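You operate a simulated robot arm through the tools that you are given. There is no shell and no other tool. Be economical: measure what you need, move in short steps, check, and stop when the job is done.

You run a simulated two-armed robot. Do the job below in one go: nothing can be reset, and whatever is moved stays where it is left.

TASK
Open both flaps of the can light and bring it up to 5.
Fine: the black and the silver flap wide open, socket switch on, fader 1 at its mark 5; the desk stays on, the plugs stay.
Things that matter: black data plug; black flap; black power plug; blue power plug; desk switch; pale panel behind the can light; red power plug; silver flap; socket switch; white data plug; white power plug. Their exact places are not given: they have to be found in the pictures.

The check looks at the end state, three seconds after you hand in, the way a careful person would. Anything else that was tipped, shoved, dropped, spilled or broken makes it a failure.

THE ROBOT
Two 7-joint arms with two-finger parallel grippers on one trunk, on a base that drives. Base frame: it is fixed to the floor where the robot stands at the start and does not move with it; the origin is under the middle of the robot, x ahead of it, y to its left, z up; the surface under the hand at the start is at about z = 0.9. Units: m, degrees, N and s.
The left shoulder is at the start at [0.047, 0.182, 1.192], the right one opposite. With the tool pointing down near the work surface each hand reaches from about 0.26 to 0.72 m from the robot's upright axis, wherever it stands, measured 20 degrees to its own side. Places, roughly: black flap [0.6, 0, 1.1]; desk switch [0.4, 0.4, 1]; pale panel behind the can light [0.9, 0, 1.1]; silver flap [0.6, -0.1, 1.1]; socket switch [0.3, -0.3, 1]. Payload 3.91 kg a hand.
Tool frame (each hand has its own): the origin (TCP) lies between the finger pads and is the grasp point; the fingertips stand 0.03 m ahead of it; z points along the fingers, y is the line along which they close. Largest opening 0.11 m; finger width 0.02, thickness 0.01; the body of the gripper, 0.048 by 0.112 m, starts 0.055 m behind the TCP.
Orientation is that of the tool frame in the base frame, as a unit quaternion [w, x, y, z]. With the fingers straight down and closing along the base's y, the tool's x points along the base's -x, its y along +y and its z along -z.

THE INTERFACE
- The arms move only by the tool drive_tool. It takes "left_steps", "right_steps" or both (then of equal length, played together; a hand with none holds still); each is a list of rows, each an object (a shift or turn left out is 0, a gripper value left out holds the last) with "slide": the shift along the tool's x, y, z in mm, a list of three; "angular": the turn, a rotation vector about the tool's x, y, z in degrees, a list of three; "grip": the opening in per cent of the stroke, from 0 (shut) to 100 (fully open). In form: [{"slide": [x, y, z], "angular": [wx, wy, wz], "grip": grip}, ...]. A call has 1 to 20 rows; each row is the pose to reach, as a shift and turn from the pose commanded when the call began, along the tool's axes at that moment. Each row takes 0.2 s and may step no farther than 0.05 m and 8.6 degrees from the row before; otherwise, or with a gripper value out of range, the whole call is refused. Where a pose cannot be reached the arm comes as near as it can. A force on the tool above 40 N (or 10 N above the force at the start of the call, whichever is more), or a blocked arm, ends the call early, and 0.2 s more pass. The fingers move at their own pace (about 0.072 m/s each) and stop on an object; they squeeze with about 38 N. The grip force told is the motor's: it shows also when the fingers shut on nothing. Time passes only in rows, and 0.2 s behind the last, so rows that repeat a pose let the fingers close. It gives the time, the measured TCP pose, the force on the tool (base axes), the opening and the grip force at its end, in the units of the frame above (readings bear some noise), with the torque about the TCP (base axes, N m) and any sound that the robot's microphone picked up.
- Cameras (640 x 400 px; columns grow to the right, rows downward): "scene" is now at [0.1759, -0.0063, 1.4045]; the picture's right is [-0.05, -1.00, 0.00], its down [-0.41, 0.02, -0.91] and it looks along [0.91, -0.05, -0.41] (base axes); focal length 214 px, centre (320, 200). "left" rides on the left gripper at [0.073, -0.017, -0.103] in its tool frame; the picture's right is [0.23, 0.97, 0.00], its down [-0.76, 0.18, -0.62] and it looks along [-0.61, 0.14, 0.78] (tool axes); focal length 222 px, centre (320, 200). "right" rides on the right gripper at [0.073, 0.017, -0.103] in its tool frame; the picture's right is [-0.23, 0.97, 0.00], its down [-0.76, -0.18, -0.62] and it looks along [-0.61, -0.14, 0.78] (tool axes); focal length 222 px, centre (320, 200).
- camera(camera): a new picture of that camera. It takes no simulated time.
- slide_trunk(by): slides the trunk up (or, below 0, down) by that many m; the arms and the scene camera ride with it, the base frame stays. It gives what a move gives, with no picture.
- steer(legs): drives the robot by 1 to 6 legs, each [ahead, left, turn to the left] in m, m and degrees, along the robot's own axes; the way and the turn of a leg run together, so that a leg with both is an arc; at most 1.5 m and 180 degrees a leg. The arms and the cameras ride along, it lands a little off, and it stops where it bumps. It gives what a move gives.
- pan_tilt(pan, tilt): turns the head with the scene camera to pan (to the left, within 80 degrees either way) and tilt (down, from -29 to 69), counted from straight ahead of the robot. It gives what a move gives.
- probe_pixels(camera, pixels): for up to 12 pixels [column, row] of the newest picture of that camera ("zoom" is the newest enlarged one), the place [x, y, z] in the base frame of the surface seen there, good to about 0.002 m. It takes no simulated time.
- enlarge(camera, box): a new picture of the part [left, top, right, bottom] of that camera's present view, enlarged. It takes no simulated time.
- close_job(): hands the job in; it is judged then, once.

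Work in short steps. Measure before you move; look again where a grasp or a placing could have gone wrong, and mend it. You have 80 turns and 62 pictures in all, those below and enlarged ones among them. Open the grippers and draw the arms clear of the work before you hand the job in, unless the task says otherwise; then end with one line.

The tools are called after "Emit:" by a JSON object that holds its "method" and its "body". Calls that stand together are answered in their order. drive_tool: Moves the arms, as the interface text tells. Its arguments: {"type":"object","properties":{"left_steps":{"type":"array"},"right_steps":{"type":"array"}},"required":[]} The other tools are called the same way: slide_trunk (by) slides the trunk up or down; steer (legs) drives the base; pan_tilt (pan, tilt) turns the head that bears the scene camera; camera (camera) takes a picture; probe_pixels (camera, pixels) gives the place of the surface under pixels of a picture; enlarge (camera, box) takes an enlarged picture of a part of a camera's view; close_job () hands the job in.

At the start:

```text
time_s: 0.0
left_eef_pos: [0.3615, 0.2994, 1.3325]
left_tool_rot: [0.0, 0.0, 1.0, 0.0]
left_wrist_force: [0.6, -0.1, -0.4]
left_wrist_torque: [-0.01, -0.02, -0.02]
left_width: 0.1103
left_grasp_force: 0.0
right_eef_pos: [0.3587, -0.0707, 1.3384]
right_tool_rot: [0.0, 0.001, 1.0, 0.001]
right_wrist_force: [-0.1, -0.1, 0.7]
right_wrist_torque: [-0.02, 0.0, 0.0]
right_width: 0.11
right_grasp_force: 0.1
trunk travel left (down, up): [-0.45, 0.064]
robot x, y, heading: [0.0018, 0.0018, 0.1]
head pan, tilt: [-3.1, 24.3]
```

scene: 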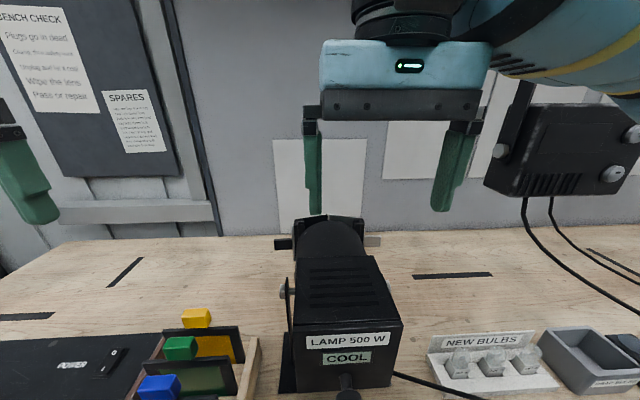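
right: 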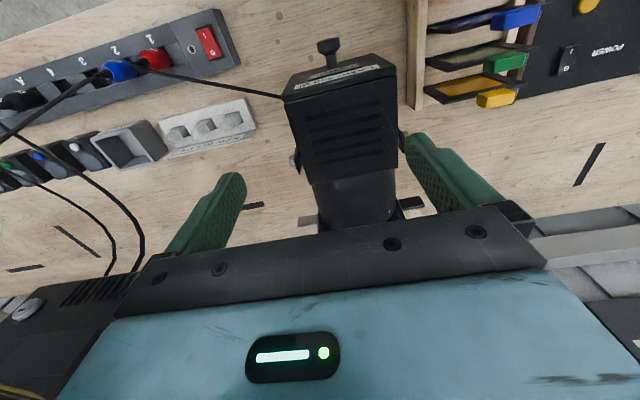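
left: 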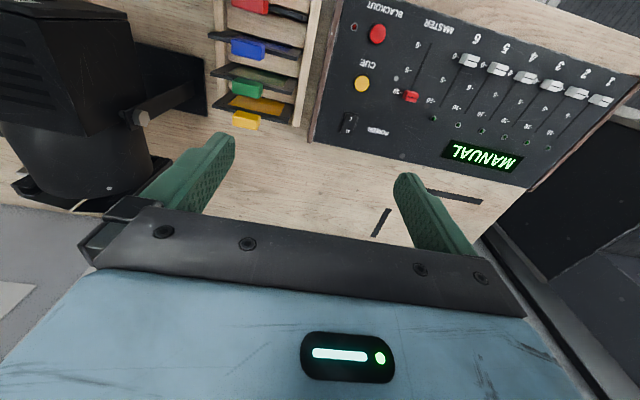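

The can light sits near (345,290) in the scene picture, the desk is at the left and the socket strip at the right. I'll enlarge the desk from the left camera, the socket strip from the right camera, and the lamp from the scene camera.

Emit:
{"method": "enlarge", "body": {"camera": "left", "box": [300, 0, 640, 212]}}

Emit:
{"method": "probe_pixels", "body": {"camera": "left", "pixels": [[600, 100], [576, 94], [551, 86], [469, 60], [411, 97], [580, 125], [610, 82], [560, 143], [348, 123], [620, 60], [377, 33], [480, 157]]}}

Emit:
{"method": "enlarge", "body": {"camera": "right", "box": [0, 0, 260, 162]}}

Emit:
{"method": "enlarge", "body": {"camera": "scene", "box": [240, 190, 440, 315]}}

```text
1.88 times, centred on (470, 106) of left
```

zoom: 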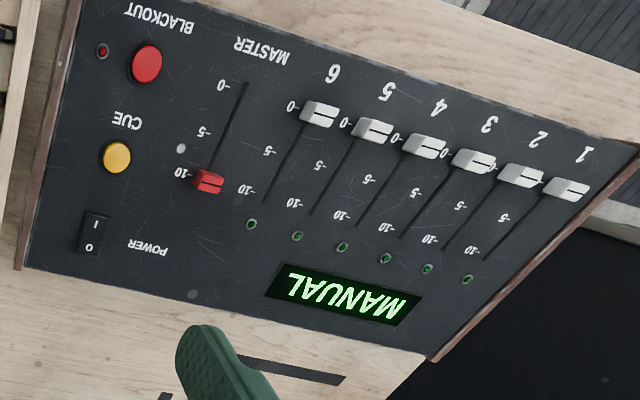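

```text
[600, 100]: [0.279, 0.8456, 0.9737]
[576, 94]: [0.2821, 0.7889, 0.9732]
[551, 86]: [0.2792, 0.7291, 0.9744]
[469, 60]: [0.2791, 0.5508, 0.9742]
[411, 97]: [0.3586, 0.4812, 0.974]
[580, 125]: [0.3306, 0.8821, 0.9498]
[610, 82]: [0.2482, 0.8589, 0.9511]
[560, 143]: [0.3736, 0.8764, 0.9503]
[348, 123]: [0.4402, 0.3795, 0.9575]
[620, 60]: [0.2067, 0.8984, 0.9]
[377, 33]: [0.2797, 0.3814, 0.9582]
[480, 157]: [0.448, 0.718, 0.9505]
```

```text
2.46 times, centred on (130, 81) of right
```

zoom: 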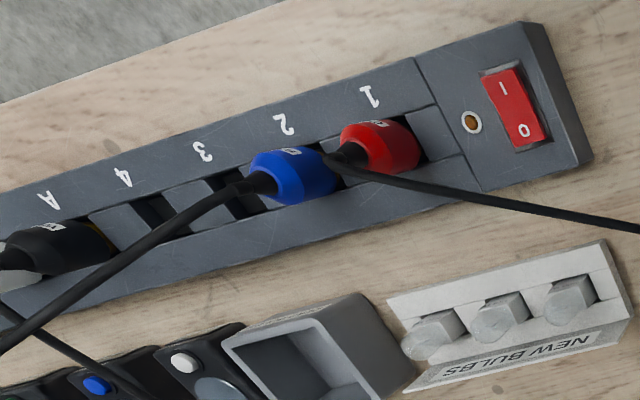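

```text
3.20 times, centred on (340, 252) of scene
```

zoom: 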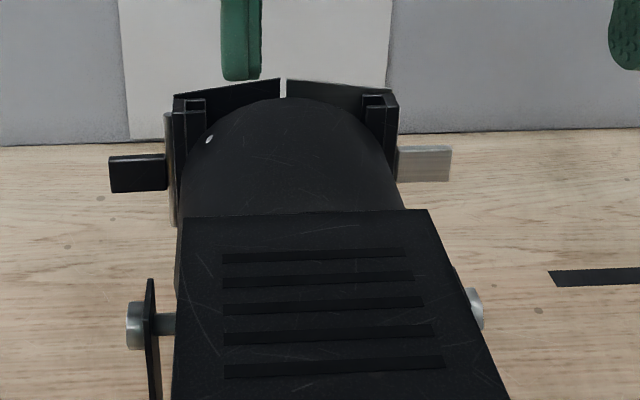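

The black handle is at about (283,244) and the silver one at (373,241), both at the front of the can. I'll probe the lamp, the flaps, the switch and the fader marks.

Emit:
{"method": "probe_pixels", "body": {"camera": "scene", "pixels": [[280, 244], [289, 244], [367, 241], [379, 240], [296, 224], [300, 220], [326, 216], [330, 216], [363, 222], [330, 225], [320, 180], [336, 262]]}}

Emit:
{"method": "probe_pixels", "body": {"camera": "right", "pixels": [[204, 36], [212, 51], [208, 43], [200, 30], [190, 49], [238, 64], [214, 12], [205, 70], [153, 60], [119, 70], [345, 82], [185, 40]]}}

Emit:
{"method": "probe_pixels", "body": {"camera": "left", "pixels": [[567.5, 116], [550, 132.6], [603, 97], [600, 104], [597, 100], [604, 102], [590, 113], [558, 137], [594, 97], [613, 100], [351, 118], [345, 131]]}}

```text
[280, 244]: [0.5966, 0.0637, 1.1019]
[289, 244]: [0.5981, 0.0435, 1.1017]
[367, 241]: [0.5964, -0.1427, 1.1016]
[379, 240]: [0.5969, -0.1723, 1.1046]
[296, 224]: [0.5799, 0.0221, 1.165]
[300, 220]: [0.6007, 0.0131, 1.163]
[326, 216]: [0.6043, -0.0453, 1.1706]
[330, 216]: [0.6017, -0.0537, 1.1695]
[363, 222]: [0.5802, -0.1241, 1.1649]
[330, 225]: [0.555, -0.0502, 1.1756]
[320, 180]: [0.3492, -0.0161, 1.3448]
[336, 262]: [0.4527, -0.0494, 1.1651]
```

```text
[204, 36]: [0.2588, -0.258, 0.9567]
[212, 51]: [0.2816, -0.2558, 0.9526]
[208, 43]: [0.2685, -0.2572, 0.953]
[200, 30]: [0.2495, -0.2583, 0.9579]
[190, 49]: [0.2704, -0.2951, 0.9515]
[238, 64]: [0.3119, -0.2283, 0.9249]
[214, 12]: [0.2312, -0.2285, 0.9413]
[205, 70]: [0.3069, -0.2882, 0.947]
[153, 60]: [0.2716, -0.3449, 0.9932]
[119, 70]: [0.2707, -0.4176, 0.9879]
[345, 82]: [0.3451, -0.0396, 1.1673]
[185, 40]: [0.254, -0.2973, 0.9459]
```

```text
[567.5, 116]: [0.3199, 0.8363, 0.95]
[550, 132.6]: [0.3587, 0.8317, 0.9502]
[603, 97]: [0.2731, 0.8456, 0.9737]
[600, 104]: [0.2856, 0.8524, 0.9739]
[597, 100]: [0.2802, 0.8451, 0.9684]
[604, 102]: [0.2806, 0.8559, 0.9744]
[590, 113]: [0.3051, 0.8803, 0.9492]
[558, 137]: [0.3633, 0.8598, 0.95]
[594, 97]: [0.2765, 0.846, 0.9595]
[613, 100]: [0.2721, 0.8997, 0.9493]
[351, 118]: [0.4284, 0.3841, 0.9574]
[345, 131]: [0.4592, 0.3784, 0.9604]
```

The black box with cables at (560,150) in the scene could be near the right arm, so I'll probe it before moving.

Emit:
{"method": "probe_pixels", "body": {"camera": "scene", "pixels": [[500, 175], [560, 150], [610, 175], [525, 90], [525, 205], [585, 350], [480, 340], [235, 230], [320, 150], [545, 230], [600, 300], [290, 292]]}}

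```text
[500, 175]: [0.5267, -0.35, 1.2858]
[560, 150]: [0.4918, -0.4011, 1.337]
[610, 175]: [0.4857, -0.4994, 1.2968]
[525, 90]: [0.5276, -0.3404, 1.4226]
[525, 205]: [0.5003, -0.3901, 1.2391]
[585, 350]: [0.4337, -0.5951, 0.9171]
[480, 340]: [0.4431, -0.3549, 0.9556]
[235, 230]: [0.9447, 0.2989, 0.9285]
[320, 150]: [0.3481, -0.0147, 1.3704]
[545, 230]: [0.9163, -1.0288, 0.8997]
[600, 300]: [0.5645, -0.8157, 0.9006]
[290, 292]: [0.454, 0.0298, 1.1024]
```

A box hangs at about (0.5, -0.42, 1.25–1.42), in the right arm's way. I'll pan the head right to see it and where the arm is relative to it.

Emit:
{"method": "pan_tilt", "body": {"pan": -35, "tilt": 15}}

Emit:
{"method": "camera", "body": {"camera": "scene"}}

```text
time_s: 1.0
left_eef_pos: [0.3612, 0.2984, 1.3352]
left_tool_rot: [0.0, -0.001, 1.0, 0.0]
left_wrist_force: [-0.8, -0.7, -0.4]
left_wrist_torque: [0.0, 0.01, -0.01]
left_width: 0.1098
left_grasp_force: 0.1
right_eef_pos: [0.3583, -0.0724, 1.3387]
right_tool_rot: [-0.001, 0.0, 1.0, 0.001]
right_wrist_force: [0.1, 0.2, 0.2]
right_wrist_torque: [0.04, 0.0, -0.02]
right_width: 0.11
right_grasp_force: 0.1
trunk travel left (down, up): [-0.45, 0.064]
robot x, y, heading: [0.0008, -0.0032, 0.0]
head pan, tilt: [-35.0, 15.0]
```

```text
55 pictures are left
```

scene: 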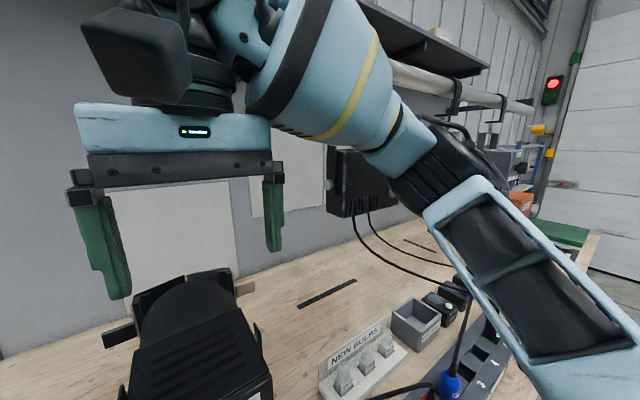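

The box hangs from a truss well right of the can, so I'll work the black flap with the left hand from here. I'll turn the left hand 90° (closing along x) and bring it left of the can to look.

Emit:
{"method": "drive_tool", "body": {"left_steps": [{"slide": [-12, -3, 0], "angular": [0, 0, 8.2]}, {"slide": [-24, -6, 0], "angular": [0, 0, 16.4]}, {"slide": [-36, -9, 0], "angular": [0, 0, 24.6]}, {"slide": [-48, -12, 0], "angular": [0, 0, 32.8]}, {"slide": [-60, -15, 0], "angular": [0, 0, 41]}, {"slide": [-75, -20, 0], "angular": [0, 0, 49.2]}, {"slide": [-90, -25, 0], "angular": [0, 0, 57.4]}, {"slide": [-105, -30, 0], "angular": [0, 0, 65.6]}, {"slide": [-120, -35, 0], "angular": [0, 0, 73.8]}, {"slide": [-135, -40, 0], "angular": [0, 0, 82]}, {"slide": [-150, -45, 0], "angular": [0, 0, 90], "grip": 0}, {"slide": [-170, -45, 0], "angular": [0, 0, 90], "grip": 0}, {"slide": [-190, -45, 0], "angular": [0, 0, 90], "grip": 0}]}}

Emit:
{"method": "pan_tilt", "body": {"pan": 0, "tilt": 20}}

Emit:
{"method": "camera", "body": {"camera": "left"}}

Emit:
{"method": "camera", "body": {"camera": "scene"}}

```text
time_s: 3.8
left_eef_pos: [0.5244, 0.2702, 1.3146]
left_tool_rot: [0.0, 0.707, 0.707, -0.001]
left_wrist_force: [0.3, 0.4, -0.1]
left_wrist_torque: [0.02, 0.01, -0.04]
left_width: 0.0003
left_grasp_force: 2.9
left hand out of reach, approached as far as the arm can: row 11, 12, 13
right_eef_pos: [0.3593, -0.0715, 1.3373]
right_tool_rot: [-0.001, 0.001, 1.0, 0.002]
right_wrist_force: [-1.0, 0.3, 0.1]
right_wrist_torque: [0.0, 0.03, -0.02]
right_width: 0.11
right_grasp_force: 0.1
trunk travel left (down, up): [-0.45, 0.064]
robot x, y, heading: [0.0016, -0.0022, 0.1]
head pan, tilt: [-35.0, 15.0]
```

```text
time_s: 4.8
left_eef_pos: [0.5226, 0.2711, 1.3145]
left_tool_rot: [0.002, 0.707, 0.708, 0.0]
left_wrist_force: [0.1, 0.2, -0.7]
left_wrist_torque: [0.02, -0.02, 0.01]
left_width: 0.0003
left_grasp_force: 37.4
right_eef_pos: [0.3592, -0.0722, 1.3395]
right_tool_rot: [0.0, 0.001, 1.0, 0.001]
right_wrist_force: [0.1, -0.4, -0.5]
right_wrist_torque: [0.01, -0.03, -0.03]
right_width: 0.11
right_grasp_force: 0.1
trunk travel left (down, up): [-0.45, 0.064]
robot x, y, heading: [0.0009, 0.0012, 0.1]
head pan, tilt: [0.0, 20.0]
```

```text
54 pictures are left
```

left: 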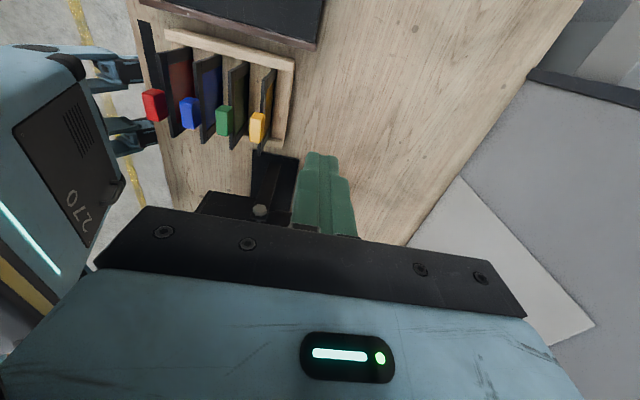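

```text
53 pictures are left
```

scene: 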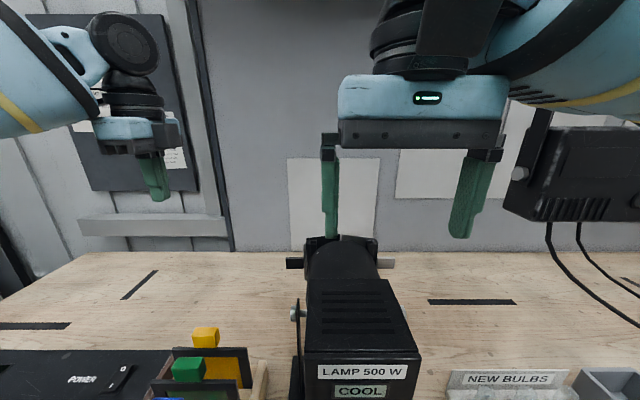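

The left hand is short of reach at that height. I'll lower it and bring it forward to about (0.63, 0.13, 1.20), beside the can's front.

Emit:
{"method": "drive_tool", "body": {"left_steps": [{"slide": [-20, 10, 30]}, {"slide": [-45, 25, 60]}, {"slide": [-70, 45, 90]}, {"slide": [-90, 65, 110]}, {"slide": [-110, 85, 115]}, {"slide": [-130, 105, 115]}, {"slide": [-141, 107, 115]}]}}

Emit:
{"method": "camera", "body": {"camera": "left"}}

Emit:
{"method": "enlarge", "body": {"camera": "scene", "box": [180, 120, 420, 270]}}

```text
time_s: 6.4
left_eef_pos: [0.546, 0.2205, 1.1887]
left_tool_rot: [0.001, 0.706, 0.708, -0.001]
left_wrist_force: [0.2, -0.7, -0.2]
left_wrist_torque: [-0.01, -0.03, 0.01]
left_width: 0.0003
left_grasp_force: 38.2
left hand out of reach, approached as far as the arm can: row 2, 3, 4, 5, 6, 7
right_eef_pos: [0.3579, -0.0712, 1.3373]
right_tool_rot: [0.001, 0.001, 1.0, 0.001]
right_wrist_force: [0.2, 0.2, 0.7]
right_wrist_torque: [-0.03, -0.03, -0.01]
right_width: 0.1101
right_grasp_force: 0.1
trunk travel left (down, up): [-0.45, 0.064]
robot x, y, heading: [-0.0052, -0.0021, 0.0]
head pan, tilt: [0.0, 20.0]
```

```text
52 pictures are left
```

left: 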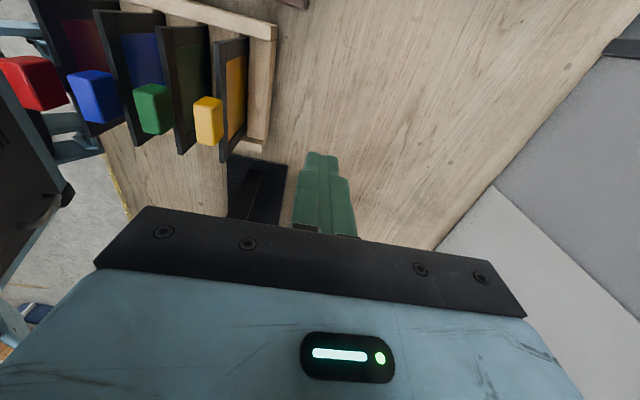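

```text
2.67 times, centred on (300, 195) of scene
```

zoom: 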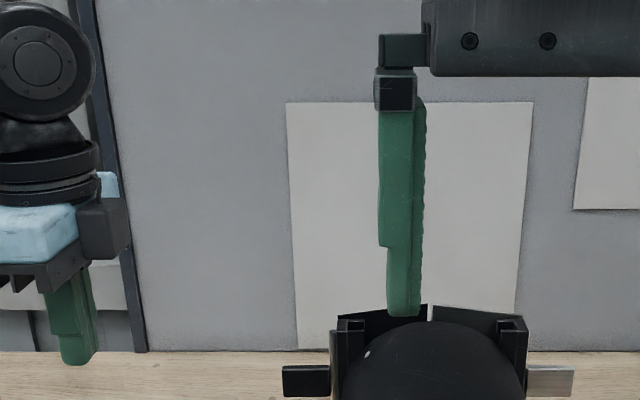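

With the fingers straight down the hand cannot reach the front of the can. I'll tip it so the fingers point to the right (-y), which puts the wrist closer to the shoulder.

Emit:
{"method": "drive_tool", "body": {"left_steps": [{"slide": [8, 0, 0], "angular": [0, -8, 0]}, {"slide": [16, 0, 0], "angular": [0, -16, 0]}, {"slide": [24, 0, 0], "angular": [0, -24, 0]}, {"slide": [30, 0, 0], "angular": [0, -32, 0]}, {"slide": [30, 0, 0], "angular": [0, -40, 0]}, {"slide": [30, 0, 0], "angular": [0, -48, 0]}, {"slide": [30, 0, 10], "angular": [0, -56, 0]}, {"slide": [30, 0, 20], "angular": [0, -64, 0]}, {"slide": [30, 0, 30], "angular": [0, -72, 0]}, {"slide": [30, 0, 40], "angular": [0, -75, 0]}]}}

Emit:
{"method": "camera", "body": {"camera": "left"}}

```text
time_s: 8.6
left_eef_pos: [0.5466, 0.2459, 1.1594]
left_tool_rot: [0.429, 0.562, 0.564, -0.426]
left_wrist_force: [-0.2, 0.2, 0.7]
left_wrist_torque: [0.0, 0.02, 0.0]
left_width: 0.0
left_grasp_force: 37.5
left hand out of reach, approached as far as the arm can: row 10
right_eef_pos: [0.358, -0.0731, 1.3392]
right_tool_rot: [0.001, 0.001, 1.0, 0.002]
right_wrist_force: [0.4, 0.1, -0.2]
right_wrist_torque: [0.01, 0.03, 0.01]
right_width: 0.1101
right_grasp_force: 0.1
trunk travel left (down, up): [-0.45, 0.064]
robot x, y, heading: [-0.0041, -0.001, 0.1]
head pan, tilt: [0.0, 20.0]
```

```text
50 pictures are left
```

left: 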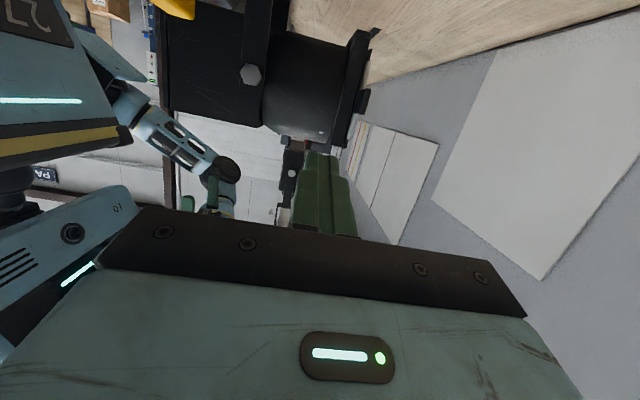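

From the side view, the black flap's edge is near (358,60) and its handle near (362,100). I'll move toward (0.64, 0.17, 1.12), in front of the handle but still left of it.

Emit:
{"method": "drive_tool", "body": {"left_steps": [{"slide": [5, 20, 15]}, {"slide": [8, 40, 30]}, {"slide": [12, 60, 50]}, {"slide": [15, 80, 70]}, {"slide": [17, 93, 84]}]}}

Emit:
{"method": "camera", "body": {"camera": "left"}}

```text
time_s: 9.8
left_eef_pos: [0.6268, 0.1651, 1.1603]
left_tool_rot: [0.425, 0.565, 0.567, -0.422]
left_wrist_force: [-0.3, 0.8, -0.7]
left_wrist_torque: [0.03, 0.0, 0.0]
left_width: 0.0001
left_grasp_force: 37.3
left hand out of reach, approached as far as the arm can: row 1, 2, 3, 4, 5
right_eef_pos: [0.3588, -0.0719, 1.3383]
right_tool_rot: [0.0, 0.001, 1.0, 0.001]
right_wrist_force: [0.0, -0.9, -0.1]
right_wrist_torque: [0.0, -0.03, -0.04]
right_width: 0.1099
right_grasp_force: 0.0
trunk travel left (down, up): [-0.45, 0.064]
robot x, y, heading: [0.0051, 0.0002, 0.1]
head pan, tilt: [0.0, 20.0]
```

```text
49 pictures are left
```

left: 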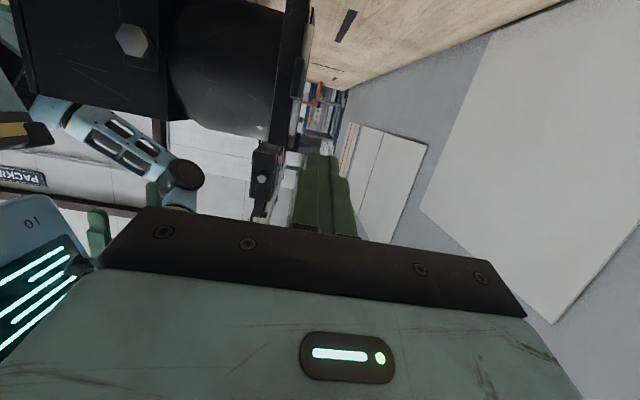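

The height stayed at 1.16, but trunk travel fixes that cheaply. I'll lower the trunk by 0.055 and look at the handle up close.

Emit:
{"method": "slide_trunk", "body": {"by": -0.055}}

Emit:
{"method": "enlarge", "body": {"camera": "left", "box": [200, 0, 400, 220]}}

Emit:
{"method": "camera", "body": {"camera": "scene"}}

```text
time_s: 10.7
left_eef_pos: [0.6259, 0.1662, 1.107]
left_tool_rot: [0.432, 0.56, 0.561, -0.43]
left_wrist_force: [0.0, 0.9, -0.2]
left_wrist_torque: [0.01, -0.02, -0.01]
left_width: 0.0002
left_grasp_force: 37.9
right_eef_pos: [0.3583, -0.0707, 1.2831]
right_tool_rot: [0.0, 0.0, 1.0, 0.001]
right_wrist_force: [0.2, 0.1, 0.3]
right_wrist_torque: [-0.03, 0.03, 0.0]
right_width: 0.1102
right_grasp_force: 0.0
trunk travel left (down, up): [-0.395, 0.119]
robot x, y, heading: [-0.0038, 0.0017, -0.0]
head pan, tilt: [0.0, 20.0]
```

```text
1.82 times, centred on (300, 110) of left
```

zoom: 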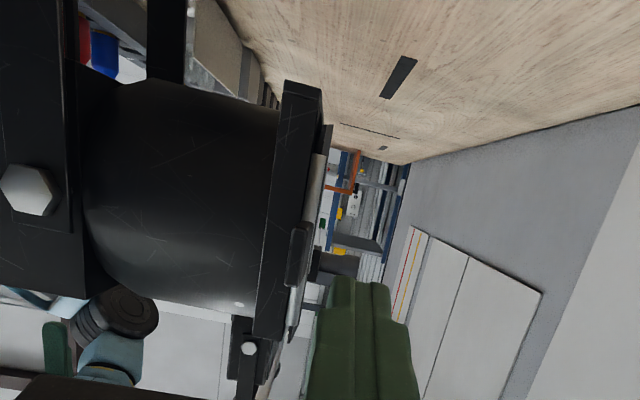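

```text
47 pictures are left
```

scene: 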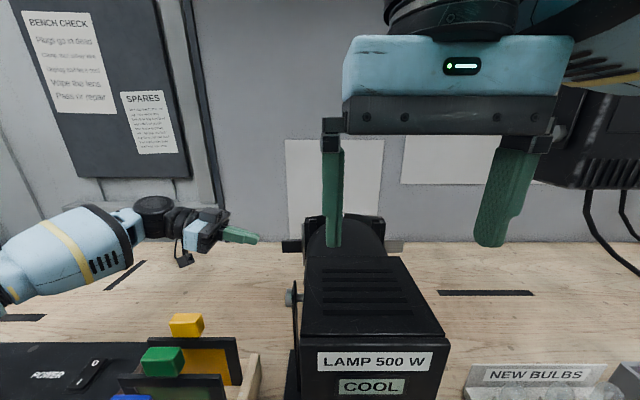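

I'll probe the handle, hinge rod and flap edge in this side view, along with the fingertip.

Emit:
{"method": "probe_pixels", "body": {"camera": "zoom", "pixels": [[298, 235], [299, 265], [306, 240], [290, 255], [293, 325], [312, 190], [327, 140], [330, 262], [295, 120], [316, 100], [255, 335], [345, 280]]}}

```text
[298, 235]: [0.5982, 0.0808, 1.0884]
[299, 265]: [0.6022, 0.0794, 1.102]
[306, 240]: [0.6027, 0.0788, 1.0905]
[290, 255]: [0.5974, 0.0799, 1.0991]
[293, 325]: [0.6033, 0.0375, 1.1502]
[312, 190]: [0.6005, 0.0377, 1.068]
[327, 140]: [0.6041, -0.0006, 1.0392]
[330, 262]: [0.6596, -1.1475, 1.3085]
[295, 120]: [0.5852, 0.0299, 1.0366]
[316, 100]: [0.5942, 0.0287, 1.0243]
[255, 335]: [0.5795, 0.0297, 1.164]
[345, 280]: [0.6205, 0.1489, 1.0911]
```

The black handle spans y 0.04–0.08 at x≈0.60, z≈1.09–1.11, with the hinge at y≈0.037. I'll slide the closed fingers in along -y in front of it at x≈0.63.

Emit:
{"method": "drive_tool", "body": {"left_steps": [{"slide": [-4, 7, 15]}, {"slide": [-8, 7, 30]}, {"slide": [-12, 7, 45]}, {"slide": [-16, 7, 60]}, {"slide": [-20, 7, 73]}]}}

Emit:
{"method": "enlarge", "body": {"camera": "left", "box": [200, 0, 400, 220]}}

```text
time_s: 11.9
left_eef_pos: [0.6347, 0.0897, 1.1061]
left_tool_rot: [0.431, 0.561, 0.561, -0.43]
left_wrist_force: [0.4, 0.2, 0.0]
left_wrist_torque: [0.01, -0.01, 0.0]
left_width: 0.0
left_grasp_force: 37.6
right_eef_pos: [0.3574, -0.0714, 1.2825]
right_tool_rot: [0.0, 0.001, 1.0, 0.001]
right_wrist_force: [-0.3, -0.2, 0.2]
right_wrist_torque: [0.0, -0.01, 0.01]
right_width: 0.1101
right_grasp_force: 0.0
trunk travel left (down, up): [-0.395, 0.119]
robot x, y, heading: [-0.0037, -0.0012, -0.2]
head pan, tilt: [0.0, 20.0]
```

```text
1.82 times, centred on (300, 110) of left
```

zoom: 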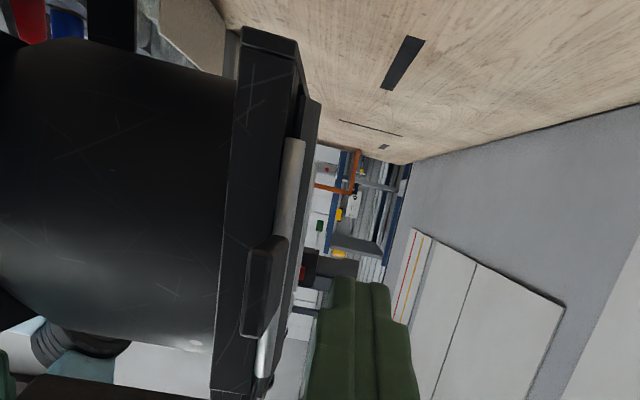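

The fingertip is now in front of the black handle (tip at y≈0.06). I'll pull in -x by about 55 mm to lever it, and watch the force.

Emit:
{"method": "drive_tool", "body": {"left_steps": [{"slide": [0, -10, 0]}, {"slide": [0, -18, 0]}, {"slide": [0, -24, 0]}, {"slide": [0, -30, 0]}, {"slide": [0, -36, 0]}, {"slide": [0, -42, 0]}, {"slide": [0, -48, 0]}, {"slide": [0, -54, 0]}]}}

Emit:
{"method": "camera", "body": {"camera": "left"}}

Emit:
{"method": "enlarge", "body": {"camera": "scene", "box": [200, 180, 440, 330]}}

```text
time_s: 13.7
left_eef_pos: [0.5814, 0.0904, 1.1059]
left_tool_rot: [0.43, 0.561, 0.561, -0.43]
left_wrist_force: [0.1, 0.4, 0.3]
left_wrist_torque: [0.0, -0.01, -0.04]
left_width: 0.0
left_grasp_force: 38.1
right_eef_pos: [0.358, -0.072, 1.2841]
right_tool_rot: [0.0, 0.001, 1.0, 0.001]
right_wrist_force: [0.6, 0.0, 0.5]
right_wrist_torque: [0.02, 0.01, 0.04]
right_width: 0.1099
right_grasp_force: 0.0
trunk travel left (down, up): [-0.395, 0.119]
robot x, y, heading: [-0.0014, -0.0034, -0.1]
head pan, tilt: [0.0, 20.0]
```

```text
45 pictures are left
```

left: 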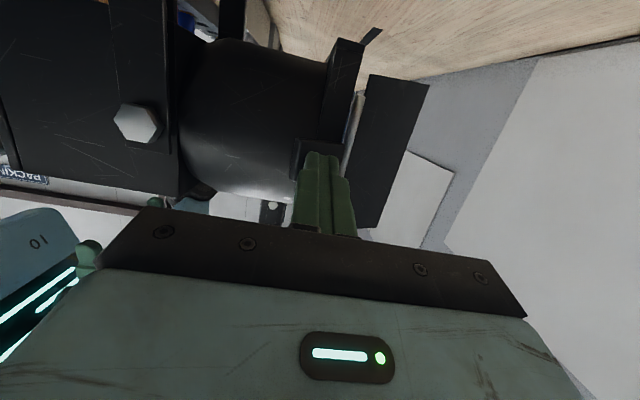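

```text
2.67 times, centred on (320, 255) of scene
```

zoom: 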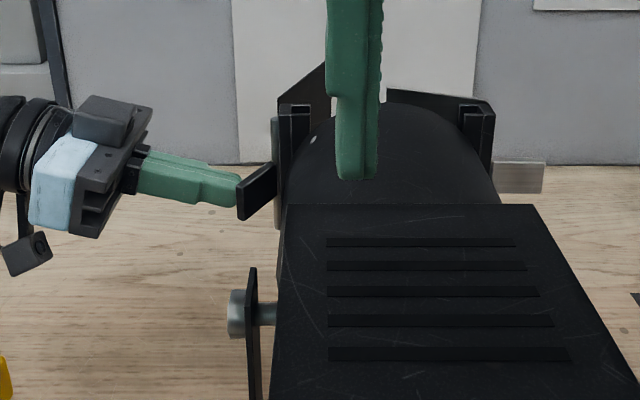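

The black flap has swung about 50–60° open. I'll keep following the handle: further -x, then press in -y toward the can side.

Emit:
{"method": "drive_tool", "body": {"left_steps": [{"slide": [0, -6, 0]}, {"slide": [-1, -12, 4]}, {"slide": [-2, -16, 8]}, {"slide": [-3, -20, 12]}, {"slide": [-4, -22, 16]}, {"slide": [-5, -24, 19]}]}}

Emit:
{"method": "camera", "body": {"camera": "left"}}

Emit:
{"method": "enlarge", "body": {"camera": "scene", "box": [200, 180, 440, 330]}}

```text
time_s: 15.1
left_eef_pos: [0.5565, 0.0698, 1.1057]
left_tool_rot: [0.431, 0.561, 0.56, -0.431]
left_wrist_force: [0.3, -0.1, 0.5]
left_wrist_torque: [0.04, 0.05, 0.0]
left_width: 0.0
left_grasp_force: 37.4
right_eef_pos: [0.3586, -0.0719, 1.2832]
right_tool_rot: [0.0, 0.001, 1.0, 0.0]
right_wrist_force: [-0.3, 0.2, -0.6]
right_wrist_torque: [0.08, 0.02, -0.01]
right_width: 0.1101
right_grasp_force: 0.0
trunk travel left (down, up): [-0.395, 0.119]
robot x, y, heading: [0.0019, -0.0013, 0.2]
head pan, tilt: [0.0, 20.0]
```

```text
43 pictures are left
```

left: 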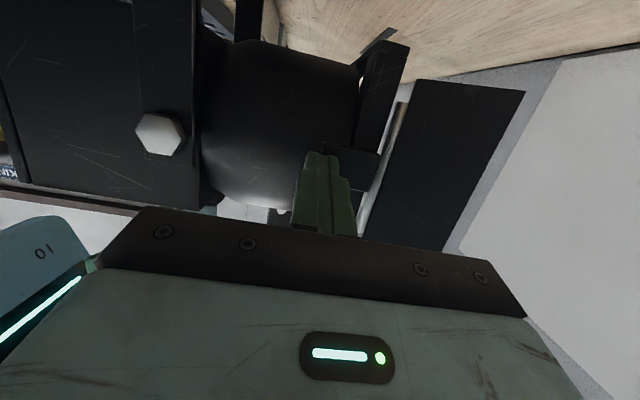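

```text
2.67 times, centred on (320, 255) of scene
```

zoom: 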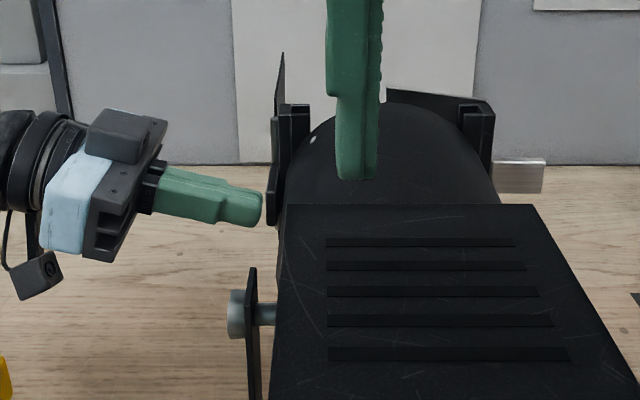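

The flap is near 90° now. I'll probe its plane and how much room is left for the handle.

Emit:
{"method": "probe_pixels", "body": {"camera": "left", "pixels": [[410, 140], [500, 130], [455, 140], [395, 140], [340, 165], [365, 165], [260, 150], [300, 120], [385, 80]]}}

```text
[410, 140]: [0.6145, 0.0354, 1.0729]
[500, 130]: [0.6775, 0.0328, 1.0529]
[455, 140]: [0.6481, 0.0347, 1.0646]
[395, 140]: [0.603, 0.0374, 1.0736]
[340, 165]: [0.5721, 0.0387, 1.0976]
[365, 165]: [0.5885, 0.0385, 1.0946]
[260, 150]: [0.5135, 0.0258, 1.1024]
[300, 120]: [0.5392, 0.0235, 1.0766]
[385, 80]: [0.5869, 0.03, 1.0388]
```

The flap is at about 88°. I'll press the handle a few mm further in small steps to find its end stop.

Emit:
{"method": "drive_tool", "body": {"left_steps": [{"slide": [-0.5, 0, 2]}, {"slide": [-1, 0, 4]}, {"slide": [-1, 0, 4]}]}}

Emit:
{"method": "camera", "body": {"camera": "left"}}

```text
time_s: 15.9
left_eef_pos: [0.5564, 0.0683, 1.1058]
left_tool_rot: [0.431, 0.56, 0.561, -0.431]
left_wrist_force: [-0.5, 0.8, 0.1]
left_wrist_torque: [0.0, 0.02, 0.01]
left_width: 0.0
left_grasp_force: 37.9
right_eef_pos: [0.3584, -0.0714, 1.2824]
right_tool_rot: [0.001, 0.001, 1.0, 0.002]
right_wrist_force: [-0.5, -0.2, -0.2]
right_wrist_torque: [-0.02, 0.0, 0.01]
right_width: 0.1103
right_grasp_force: 0.0
trunk travel left (down, up): [-0.395, 0.119]
robot x, y, heading: [-0.0004, -0.0001, 0.1]
head pan, tilt: [0.0, 20.0]
```

```text
41 pictures are left
```

left: 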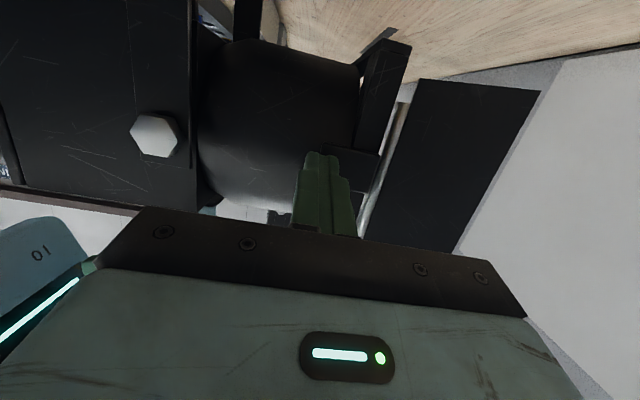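

No resistance yet, and the flap opened slightly more. I'll press a bit further.

Emit:
{"method": "drive_tool", "body": {"left_steps": [{"slide": [-0.5, -2, 2]}, {"slide": [-1, -4, 4]}, {"slide": [-1.5, -4, 6]}, {"slide": [-1.5, -4, 6]}]}}

Emit:
{"method": "camera", "body": {"camera": "left"}}

Emit:
{"method": "probe_pixels", "body": {"camera": "left", "pixels": [[420, 140], [510, 130], [370, 165], [345, 160], [335, 155]]}}

```text
time_s: 16.9
left_eef_pos: [0.5527, 0.0635, 1.1061]
left_tool_rot: [0.432, 0.56, 0.562, -0.43]
left_wrist_force: [0.2, 7.6, 1.2]
left_wrist_torque: [-0.09, 0.02, 0.05]
left_width: 0.0
left_grasp_force: 37.1
right_eef_pos: [0.3584, -0.0715, 1.2834]
right_tool_rot: [0.0, 0.0, 1.0, 0.0]
right_wrist_force: [0.3, -0.8, -0.4]
right_wrist_torque: [0.01, -0.02, 0.02]
right_width: 0.1099
right_grasp_force: 0.0
trunk travel left (down, up): [-0.395, 0.119]
robot x, y, heading: [-0.0035, -0.0001, -0.1]
head pan, tilt: [0.0, 20.0]
```

```text
40 pictures are left
```

left: 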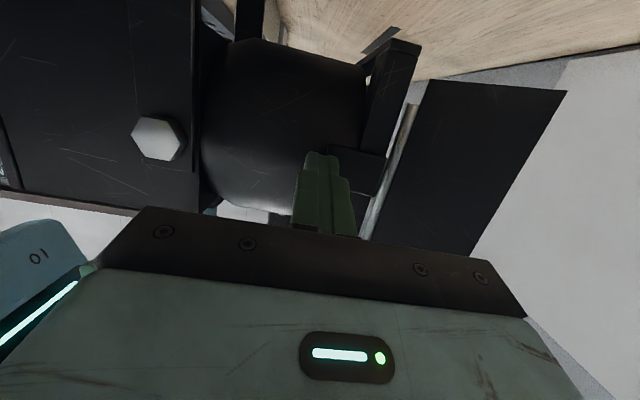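

```text
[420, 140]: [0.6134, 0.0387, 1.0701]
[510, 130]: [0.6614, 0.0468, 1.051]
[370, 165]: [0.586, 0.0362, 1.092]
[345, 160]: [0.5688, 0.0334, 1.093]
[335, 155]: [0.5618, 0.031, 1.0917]
```

The black flap is at about 100° and now resists at 7.6 N, so it is at its stop. I'll retract the left hand. The right hand will swing to point forward (+x) with vertical closing, so it can pinch the silver handle from behind while staying clear of the hanging box.

Emit:
{"method": "drive_tool", "body": {"left_steps": [{"slide": [0, 0, -30]}, {"slide": [0, 0, -60]}, {"slide": [0, 0, -90]}, {"slide": [0, 0, -110]}, {"slide": [0, -20, -120]}, {"slide": [0, -40, -120]}]}}

Emit:
{"method": "drive_tool", "body": {"right_steps": [{"slide": [-7, -10, 0], "angular": [4.62, -4.62, -4.62], "grip": 0}, {"slide": [-14, -20, 0], "angular": [9.24, -9.24, -9.24]}, {"slide": [-21, -30, 0], "angular": [13.86, -13.86, -13.86]}, {"slide": [-28, -40, 0], "angular": [18.48, -18.48, -18.48]}, {"slide": [-35, -50, 0], "angular": [23.1, -23.1, -23.1]}, {"slide": [-42, -60, 0], "angular": [27.7, -27.7, -27.7]}, {"slide": [-49, -70, 0], "angular": [32.3, -32.3, -32.3]}, {"slide": [-56, -80, 0], "angular": [36.9, -36.9, -36.9]}, {"slide": [-63, -90, 4], "angular": [41.5, -41.5, -41.5]}, {"slide": [-70, -100, 8], "angular": [46.1, -46.1, -46.1]}, {"slide": [-77, -110, 12], "angular": [50.7, -50.7, -50.7]}, {"slide": [-84, -120, 16], "angular": [55.3, -55.3, -55.3]}, {"slide": [-90, -130, 20], "angular": [59.9, -59.9, -59.9]}, {"slide": [-95, -130, 24], "angular": [64.5, -64.5, -64.5]}, {"slide": [-100, -130, 30], "angular": [69.2, -69.2, -69.2]}]}}

Emit:
{"method": "camera", "body": {"camera": "right"}}

Emit:
{"method": "camera", "body": {"camera": "scene"}}

```text
time_s: 18.3
left_eef_pos: [0.511, 0.1775, 1.1356]
left_tool_rot: [0.432, 0.56, 0.562, -0.429]
left_wrist_force: [-0.4, -0.1, 0.2]
left_wrist_torque: [0.0, 0.0, 0.0]
left_width: 0.0
left_grasp_force: 37.9
right_eef_pos: [0.3578, -0.071, 1.283]
right_tool_rot: [0.0, 0.002, 1.0, 0.001]
right_wrist_force: [0.4, 0.1, -0.1]
right_wrist_torque: [0.04, 0.01, -0.01]
right_width: 0.1099
right_grasp_force: 0.0
trunk travel left (down, up): [-0.395, 0.119]
robot x, y, heading: [0.0012, -0.0008, 0.0]
head pan, tilt: [0.0, 20.0]
```

```text
time_s: 21.5
left_eef_pos: [0.5118, 0.1775, 1.1358]
left_tool_rot: [0.431, 0.561, 0.561, -0.43]
left_wrist_force: [-0.1, 0.0, 0.1]
left_wrist_torque: [-0.03, -0.01, 0.0]
left_width: 0.0001
left_grasp_force: 37.8
right_eef_pos: [0.4701, -0.1991, 1.2598]
right_tool_rot: [0.499, -0.5, 0.5, -0.5]
right_wrist_force: [-0.1, 0.9, 1.1]
right_wrist_torque: [0.01, -0.01, -0.02]
right_width: 0.0
right_grasp_force: 37.4
right hand out of reach, approached as far as the arm can: row 15
trunk travel left (down, up): [-0.395, 0.119]
robot x, y, heading: [0.0001, 0.0009, 0.0]
head pan, tilt: [0.0, 20.0]
```

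```text
39 pictures are left
```

right: 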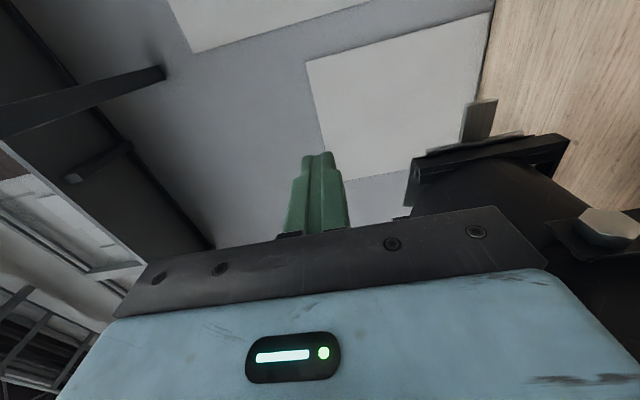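

```text
38 pictures are left
```

scene: 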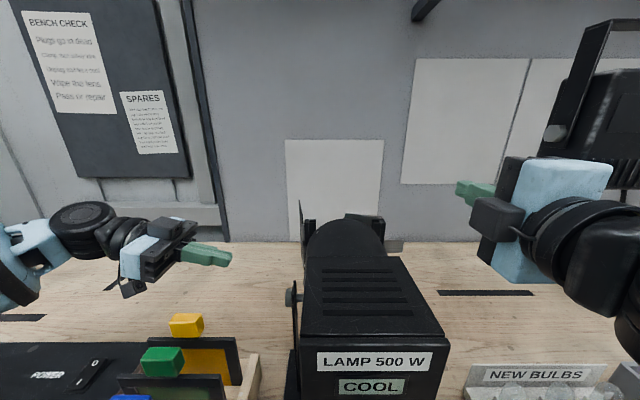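

The right hand now points ahead at (0.47, -0.20, 1.26), and the silver handle shows at (480,118) in its camera. I'll probe the handle, the bolt and the can side for clearance.

Emit:
{"method": "probe_pixels", "body": {"camera": "right", "pixels": [[468, 120], [480, 118], [494, 105], [483, 100], [475, 138], [605, 215], [600, 250], [430, 170], [545, 150], [410, 185]]}}

Emit:
{"method": "probe_pixels", "body": {"camera": "scene", "pixels": [[402, 245], [392, 246], [418, 290], [444, 345], [398, 258], [540, 130], [560, 60]]}}

```text
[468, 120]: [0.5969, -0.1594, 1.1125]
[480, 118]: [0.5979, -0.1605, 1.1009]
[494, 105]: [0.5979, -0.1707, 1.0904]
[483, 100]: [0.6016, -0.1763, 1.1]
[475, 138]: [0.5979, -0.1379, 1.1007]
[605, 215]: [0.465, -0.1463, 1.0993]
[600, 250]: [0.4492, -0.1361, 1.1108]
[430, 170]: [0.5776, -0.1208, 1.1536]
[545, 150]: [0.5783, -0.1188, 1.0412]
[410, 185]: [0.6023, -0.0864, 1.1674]
```

```text
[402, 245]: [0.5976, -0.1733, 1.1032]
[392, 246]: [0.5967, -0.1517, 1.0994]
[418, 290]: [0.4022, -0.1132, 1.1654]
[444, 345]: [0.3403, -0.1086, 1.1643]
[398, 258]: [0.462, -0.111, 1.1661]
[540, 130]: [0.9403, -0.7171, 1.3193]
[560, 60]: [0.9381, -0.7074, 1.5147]
```

The silver handle spans y -0.14 to -0.178 at x≈0.60, z 1.09–1.115, and the bolt sticks out to y≈-0.146. I'll yaw the right hand 28° left and descend toward (0.48, -0.23, 1.10) in stages.

Emit:
{"method": "drive_tool", "body": {"right_steps": [{"slide": [7, 5, 3], "angular": [0, -7, 0], "grip": 50}, {"slide": [15, 15, 6], "angular": [0, -14, 0]}, {"slide": [22, 30, 9], "angular": [0, -21, 0]}, {"slide": [29, 45, 11], "angular": [0, -28, 0]}, {"slide": [29, 65, 11], "angular": [0, -28, 0]}, {"slide": [29, 85, 11], "angular": [0, -28, 0]}]}}

Emit:
{"method": "pan_tilt", "body": {"pan": -35, "tilt": 35}}

Emit:
{"method": "camera", "body": {"camera": "scene"}}

```text
time_s: 22.9
left_eef_pos: [0.5105, 0.1783, 1.1356]
left_tool_rot: [0.431, 0.561, 0.56, -0.431]
left_wrist_force: [0.5, -0.4, -0.4]
left_wrist_torque: [0.02, -0.01, 0.0]
left_width: 0.0
left_grasp_force: 37.5
right_eef_pos: [0.4776, -0.1992, 1.2135]
right_tool_rot: [0.605, -0.603, 0.377, -0.358]
right_wrist_force: [0.1, -0.6, 0.3]
right_wrist_torque: [0.02, 0.01, -0.01]
right_width: 0.0548
right_grasp_force: 0.1
right hand out of reach, approached as far as the arm can: row 1, 2, 3, 4, 5, 6
trunk travel left (down, up): [-0.395, 0.119]
robot x, y, heading: [0.0041, -0.0, -0.2]
head pan, tilt: [0.0, 20.0]
```

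```text
time_s: 23.9
left_eef_pos: [0.5121, 0.1773, 1.1355]
left_tool_rot: [0.43, 0.562, 0.561, -0.431]
left_wrist_force: [0.3, 0.2, 0.1]
left_wrist_torque: [0.05, 0.01, 0.01]
left_width: 0.0
left_grasp_force: 37.8
right_eef_pos: [0.4797, -0.1986, 1.2126]
right_tool_rot: [0.604, -0.603, 0.378, -0.359]
right_wrist_force: [0.3, 0.2, -0.7]
right_wrist_torque: [0.03, 0.02, -0.01]
right_width: 0.0551
right_grasp_force: 0.0
trunk travel left (down, up): [-0.395, 0.119]
robot x, y, heading: [-0.0004, -0.0013, -0.2]
head pan, tilt: [-35.0, 35.0]
```

```text
37 pictures are left
```

scene: 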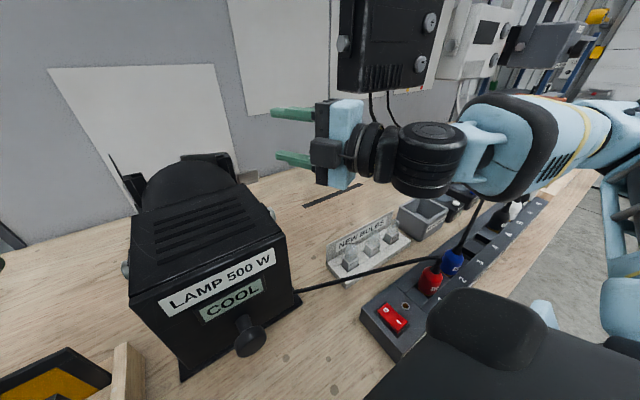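

The target counts as out of reach because the arm is folded too tightly. I'll raise the left hand clear of the gel rack and drive back 0.13 m, which gives the right arm room and moves it away from the box and cables.

Emit:
{"method": "drive_tool", "body": {"left_steps": [{"slide": [-30, 0, -10]}, {"slide": [-60, 0, -20]}, {"slide": [-90, 0, -30]}, {"slide": [-120, 0, -40]}]}}

Emit:
{"method": "steer", "body": {"legs": [[-0.13, 0, 0]]}}

```text
time_s: 24.9
left_eef_pos: [0.5117, 0.1825, 1.2643]
left_tool_rot: [0.43, 0.562, 0.56, -0.431]
left_wrist_force: [-0.3, -0.3, 0.0]
left_wrist_torque: [0.03, 0.0, 0.02]
left_width: 0.0
left_grasp_force: 37.7
right_eef_pos: [0.479, -0.1984, 1.2131]
right_tool_rot: [0.604, -0.602, 0.378, -0.36]
right_wrist_force: [0.2, 0.0, -0.6]
right_wrist_torque: [-0.02, 0.0, -0.02]
right_width: 0.0551
right_grasp_force: 0.0
trunk travel left (down, up): [-0.395, 0.119]
robot x, y, heading: [-0.0016, -0.0016, 0.2]
head pan, tilt: [-35.0, 35.0]
```

```text
time_s: 26.2
left_eef_pos: [0.3852, 0.1825, 1.2642]
left_tool_rot: [0.43, 0.561, 0.561, -0.43]
left_wrist_force: [-0.9, 0.3, 0.0]
left_wrist_torque: [-0.01, 0.01, 0.0]
left_width: 0.0
left_grasp_force: 37.8
right_eef_pos: [0.3507, -0.199, 1.2127]
right_tool_rot: [0.605, -0.603, 0.378, -0.358]
right_wrist_force: [0.9, -0.2, -0.4]
right_wrist_torque: [-0.02, 0.01, 0.03]
right_width: 0.055
right_grasp_force: 0.0
trunk travel left (down, up): [-0.395, 0.119]
robot x, y, heading: [-0.126, -0.0031, -0.1]
head pan, tilt: [-35.0, 35.0]
```

The hand is now at (0.351, -0.199, 1.213) with 27° yaw. I'll go to the approach point (0.48, -0.227, 1.10), on the handle's line but 0.12 back.

Emit:
{"method": "drive_tool", "body": {"right_steps": [{"slide": [20, 15, 15]}, {"slide": [40, 30, 35]}, {"slide": [60, 50, 55]}, {"slide": [75, 70, 75]}, {"slide": [87, 90, 90]}, {"slide": [87, 109, 102]}]}}

Emit:
{"method": "camera", "body": {"camera": "scene"}}

Emit:
{"method": "camera", "body": {"camera": "right"}}

```text
time_s: 27.6
left_eef_pos: [0.3832, 0.1834, 1.2635]
left_tool_rot: [0.431, 0.561, 0.561, -0.43]
left_wrist_force: [-0.2, 1.2, 0.3]
left_wrist_torque: [-0.01, -0.03, 0.04]
left_width: 0.0
left_grasp_force: 37.8
right_eef_pos: [0.4136, -0.2567, 1.1883]
right_tool_rot: [0.6, -0.599, 0.422, -0.323]
right_wrist_force: [-0.4, 0.5, -0.2]
right_wrist_torque: [-0.01, -0.02, 0.0]
right_width: 0.0552
right_grasp_force: 0.0
right hand out of reach, approached as far as the arm can: row 1, 2, 3, 4, 5, 6
trunk travel left (down, up): [-0.395, 0.119]
robot x, y, heading: [-0.1258, 0.0003, -0.1]
head pan, tilt: [-35.0, 35.0]
```

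```text
36 pictures are left
```

scene: 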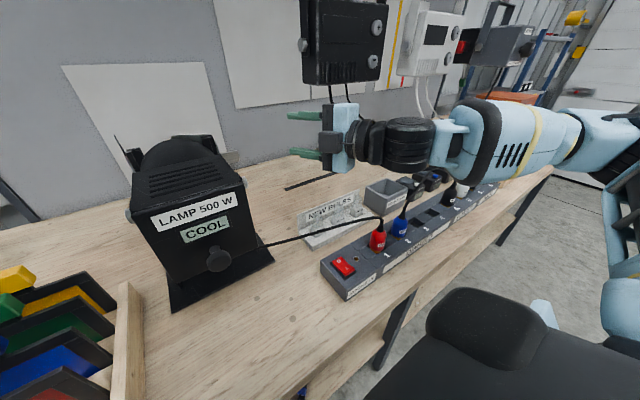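

```text
35 pictures are left
```

right: 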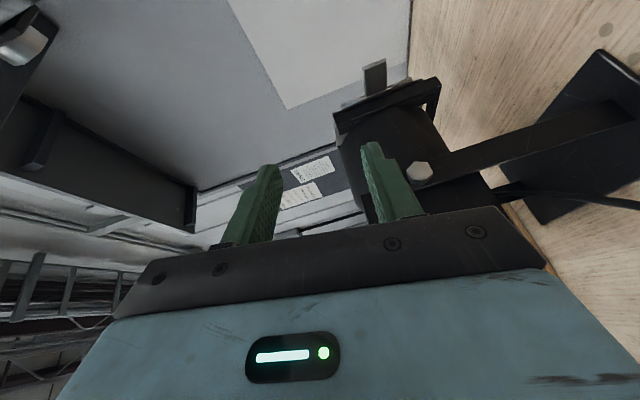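

The wrist geometry limits further lowering, but the trunk can do that. I'll raise the left hand a little more, lower the trunk by 0.085, then test advancing along the fingers.

Emit:
{"method": "drive_tool", "body": {"left_steps": [{"slide": [-30, 0, 0]}, {"slide": [-60, 0, 0]}]}}

Emit:
{"method": "slide_trunk", "body": {"by": -0.085}}

Emit:
{"method": "drive_tool", "body": {"right_steps": [{"slide": [0, 0, 15]}, {"slide": [0, 0, 30]}, {"slide": [0, 0, 45]}]}}

```text
time_s: 28.2
left_eef_pos: [0.3859, 0.1675, 1.3239]
left_tool_rot: [0.43, 0.561, 0.56, -0.431]
left_wrist_force: [-1.0, -0.6, -0.5]
left_wrist_torque: [0.02, 0.02, 0.01]
left_width: 0.0003
left_grasp_force: 37.5
right_eef_pos: [0.414, -0.2566, 1.1884]
right_tool_rot: [0.601, -0.598, 0.421, -0.323]
right_wrist_force: [-0.1, 0.6, 0.7]
right_wrist_torque: [-0.01, -0.02, 0.01]
right_width: 0.0549
right_grasp_force: 0.1
trunk travel left (down, up): [-0.395, 0.119]
robot x, y, heading: [-0.13, -0.0005, 0.0]
head pan, tilt: [-35.0, 35.0]
```

```text
time_s: 29.4
left_eef_pos: [0.3849, 0.1661, 1.2365]
left_tool_rot: [0.431, 0.561, 0.56, -0.431]
left_wrist_force: [-0.5, 0.1, 0.7]
left_wrist_torque: [0.04, -0.02, 0.01]
left_width: 0.0
left_grasp_force: 37.4
right_eef_pos: [0.4356, -0.2587, 1.0594]
right_tool_rot: [-0.579, 0.613, -0.449, 0.294]
right_wrist_force: [0.2, -0.1, 0.1]
right_wrist_torque: [0.02, 0.01, 0.04]
right_width: 0.0548
right_grasp_force: 0.0
trunk travel left (down, up): [-0.31, 0.204]
robot x, y, heading: [-0.1301, 0.0012, -0.0]
head pan, tilt: [-35.0, 35.0]
```

```text
time_s: 30.2
left_eef_pos: [0.3854, 0.166, 1.2368]
left_tool_rot: [0.431, 0.56, 0.562, -0.43]
left_wrist_force: [-0.3, -0.1, -0.4]
left_wrist_torque: [-0.02, -0.01, -0.04]
left_width: 0.0001
left_grasp_force: 38.0
right_eef_pos: [0.4735, -0.2377, 1.0546]
right_tool_rot: [-0.577, 0.615, -0.452, 0.292]
right_wrist_force: [-0.6, -0.2, -0.3]
right_wrist_torque: [0.01, -0.02, 0.0]
right_width: 0.0548
right_grasp_force: 0.1
trunk travel left (down, up): [-0.31, 0.204]
robot x, y, heading: [-0.1256, -0.0031, -0.0]
head pan, tilt: [-35.0, 35.0]
```

The arm settled lower at z≈1.055 with a slight droop and roll of about 10°. I'll correct the tilt and lift to z≈1.10.

Emit:
{"method": "drive_tool", "body": {"right_steps": [{"slide": [0, -15, 0], "angular": [4.8, 0, -4.8]}, {"slide": [0, -30, 0], "angular": [9.6, 0, -9.5]}, {"slide": [0, -46, 0], "angular": [9.6, 0, -9.5]}, {"slide": [0, -46, 0], "angular": [9.6, 0, -9.5]}]}}

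Emit:
{"method": "camera", "body": {"camera": "right"}}

```text
time_s: 31.2
left_eef_pos: [0.3844, 0.1665, 1.2365]
left_tool_rot: [0.43, 0.561, 0.561, -0.43]
left_wrist_force: [0.5, 0.3, 0.7]
left_wrist_torque: [0.02, 0.01, -0.03]
left_width: 0.0
left_grasp_force: 37.5
right_eef_pos: [0.4728, -0.239, 1.0547]
right_tool_rot: [-0.578, 0.614, -0.452, 0.291]
right_wrist_force: [-0.1, -0.2, 0.7]
right_wrist_torque: [-0.02, -0.03, 0.03]
right_width: 0.0548
right_grasp_force: 0.0
right hand out of reach, approached as far as the arm can: row 1, 2, 3, 4
trunk travel left (down, up): [-0.31, 0.204]
robot x, y, heading: [-0.1309, -0.0025, -0.3]
head pan, tilt: [-35.0, 35.0]
```

```text
34 pictures are left
```

right: 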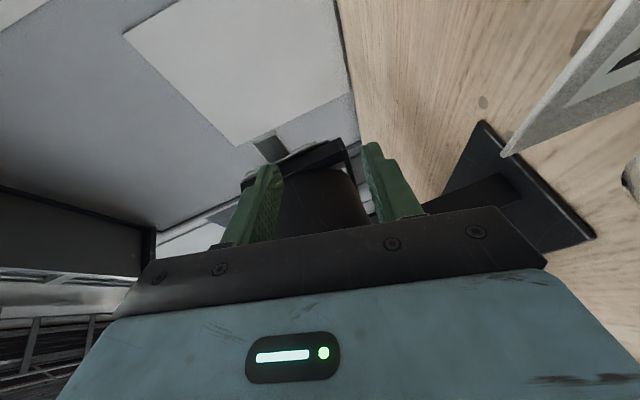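

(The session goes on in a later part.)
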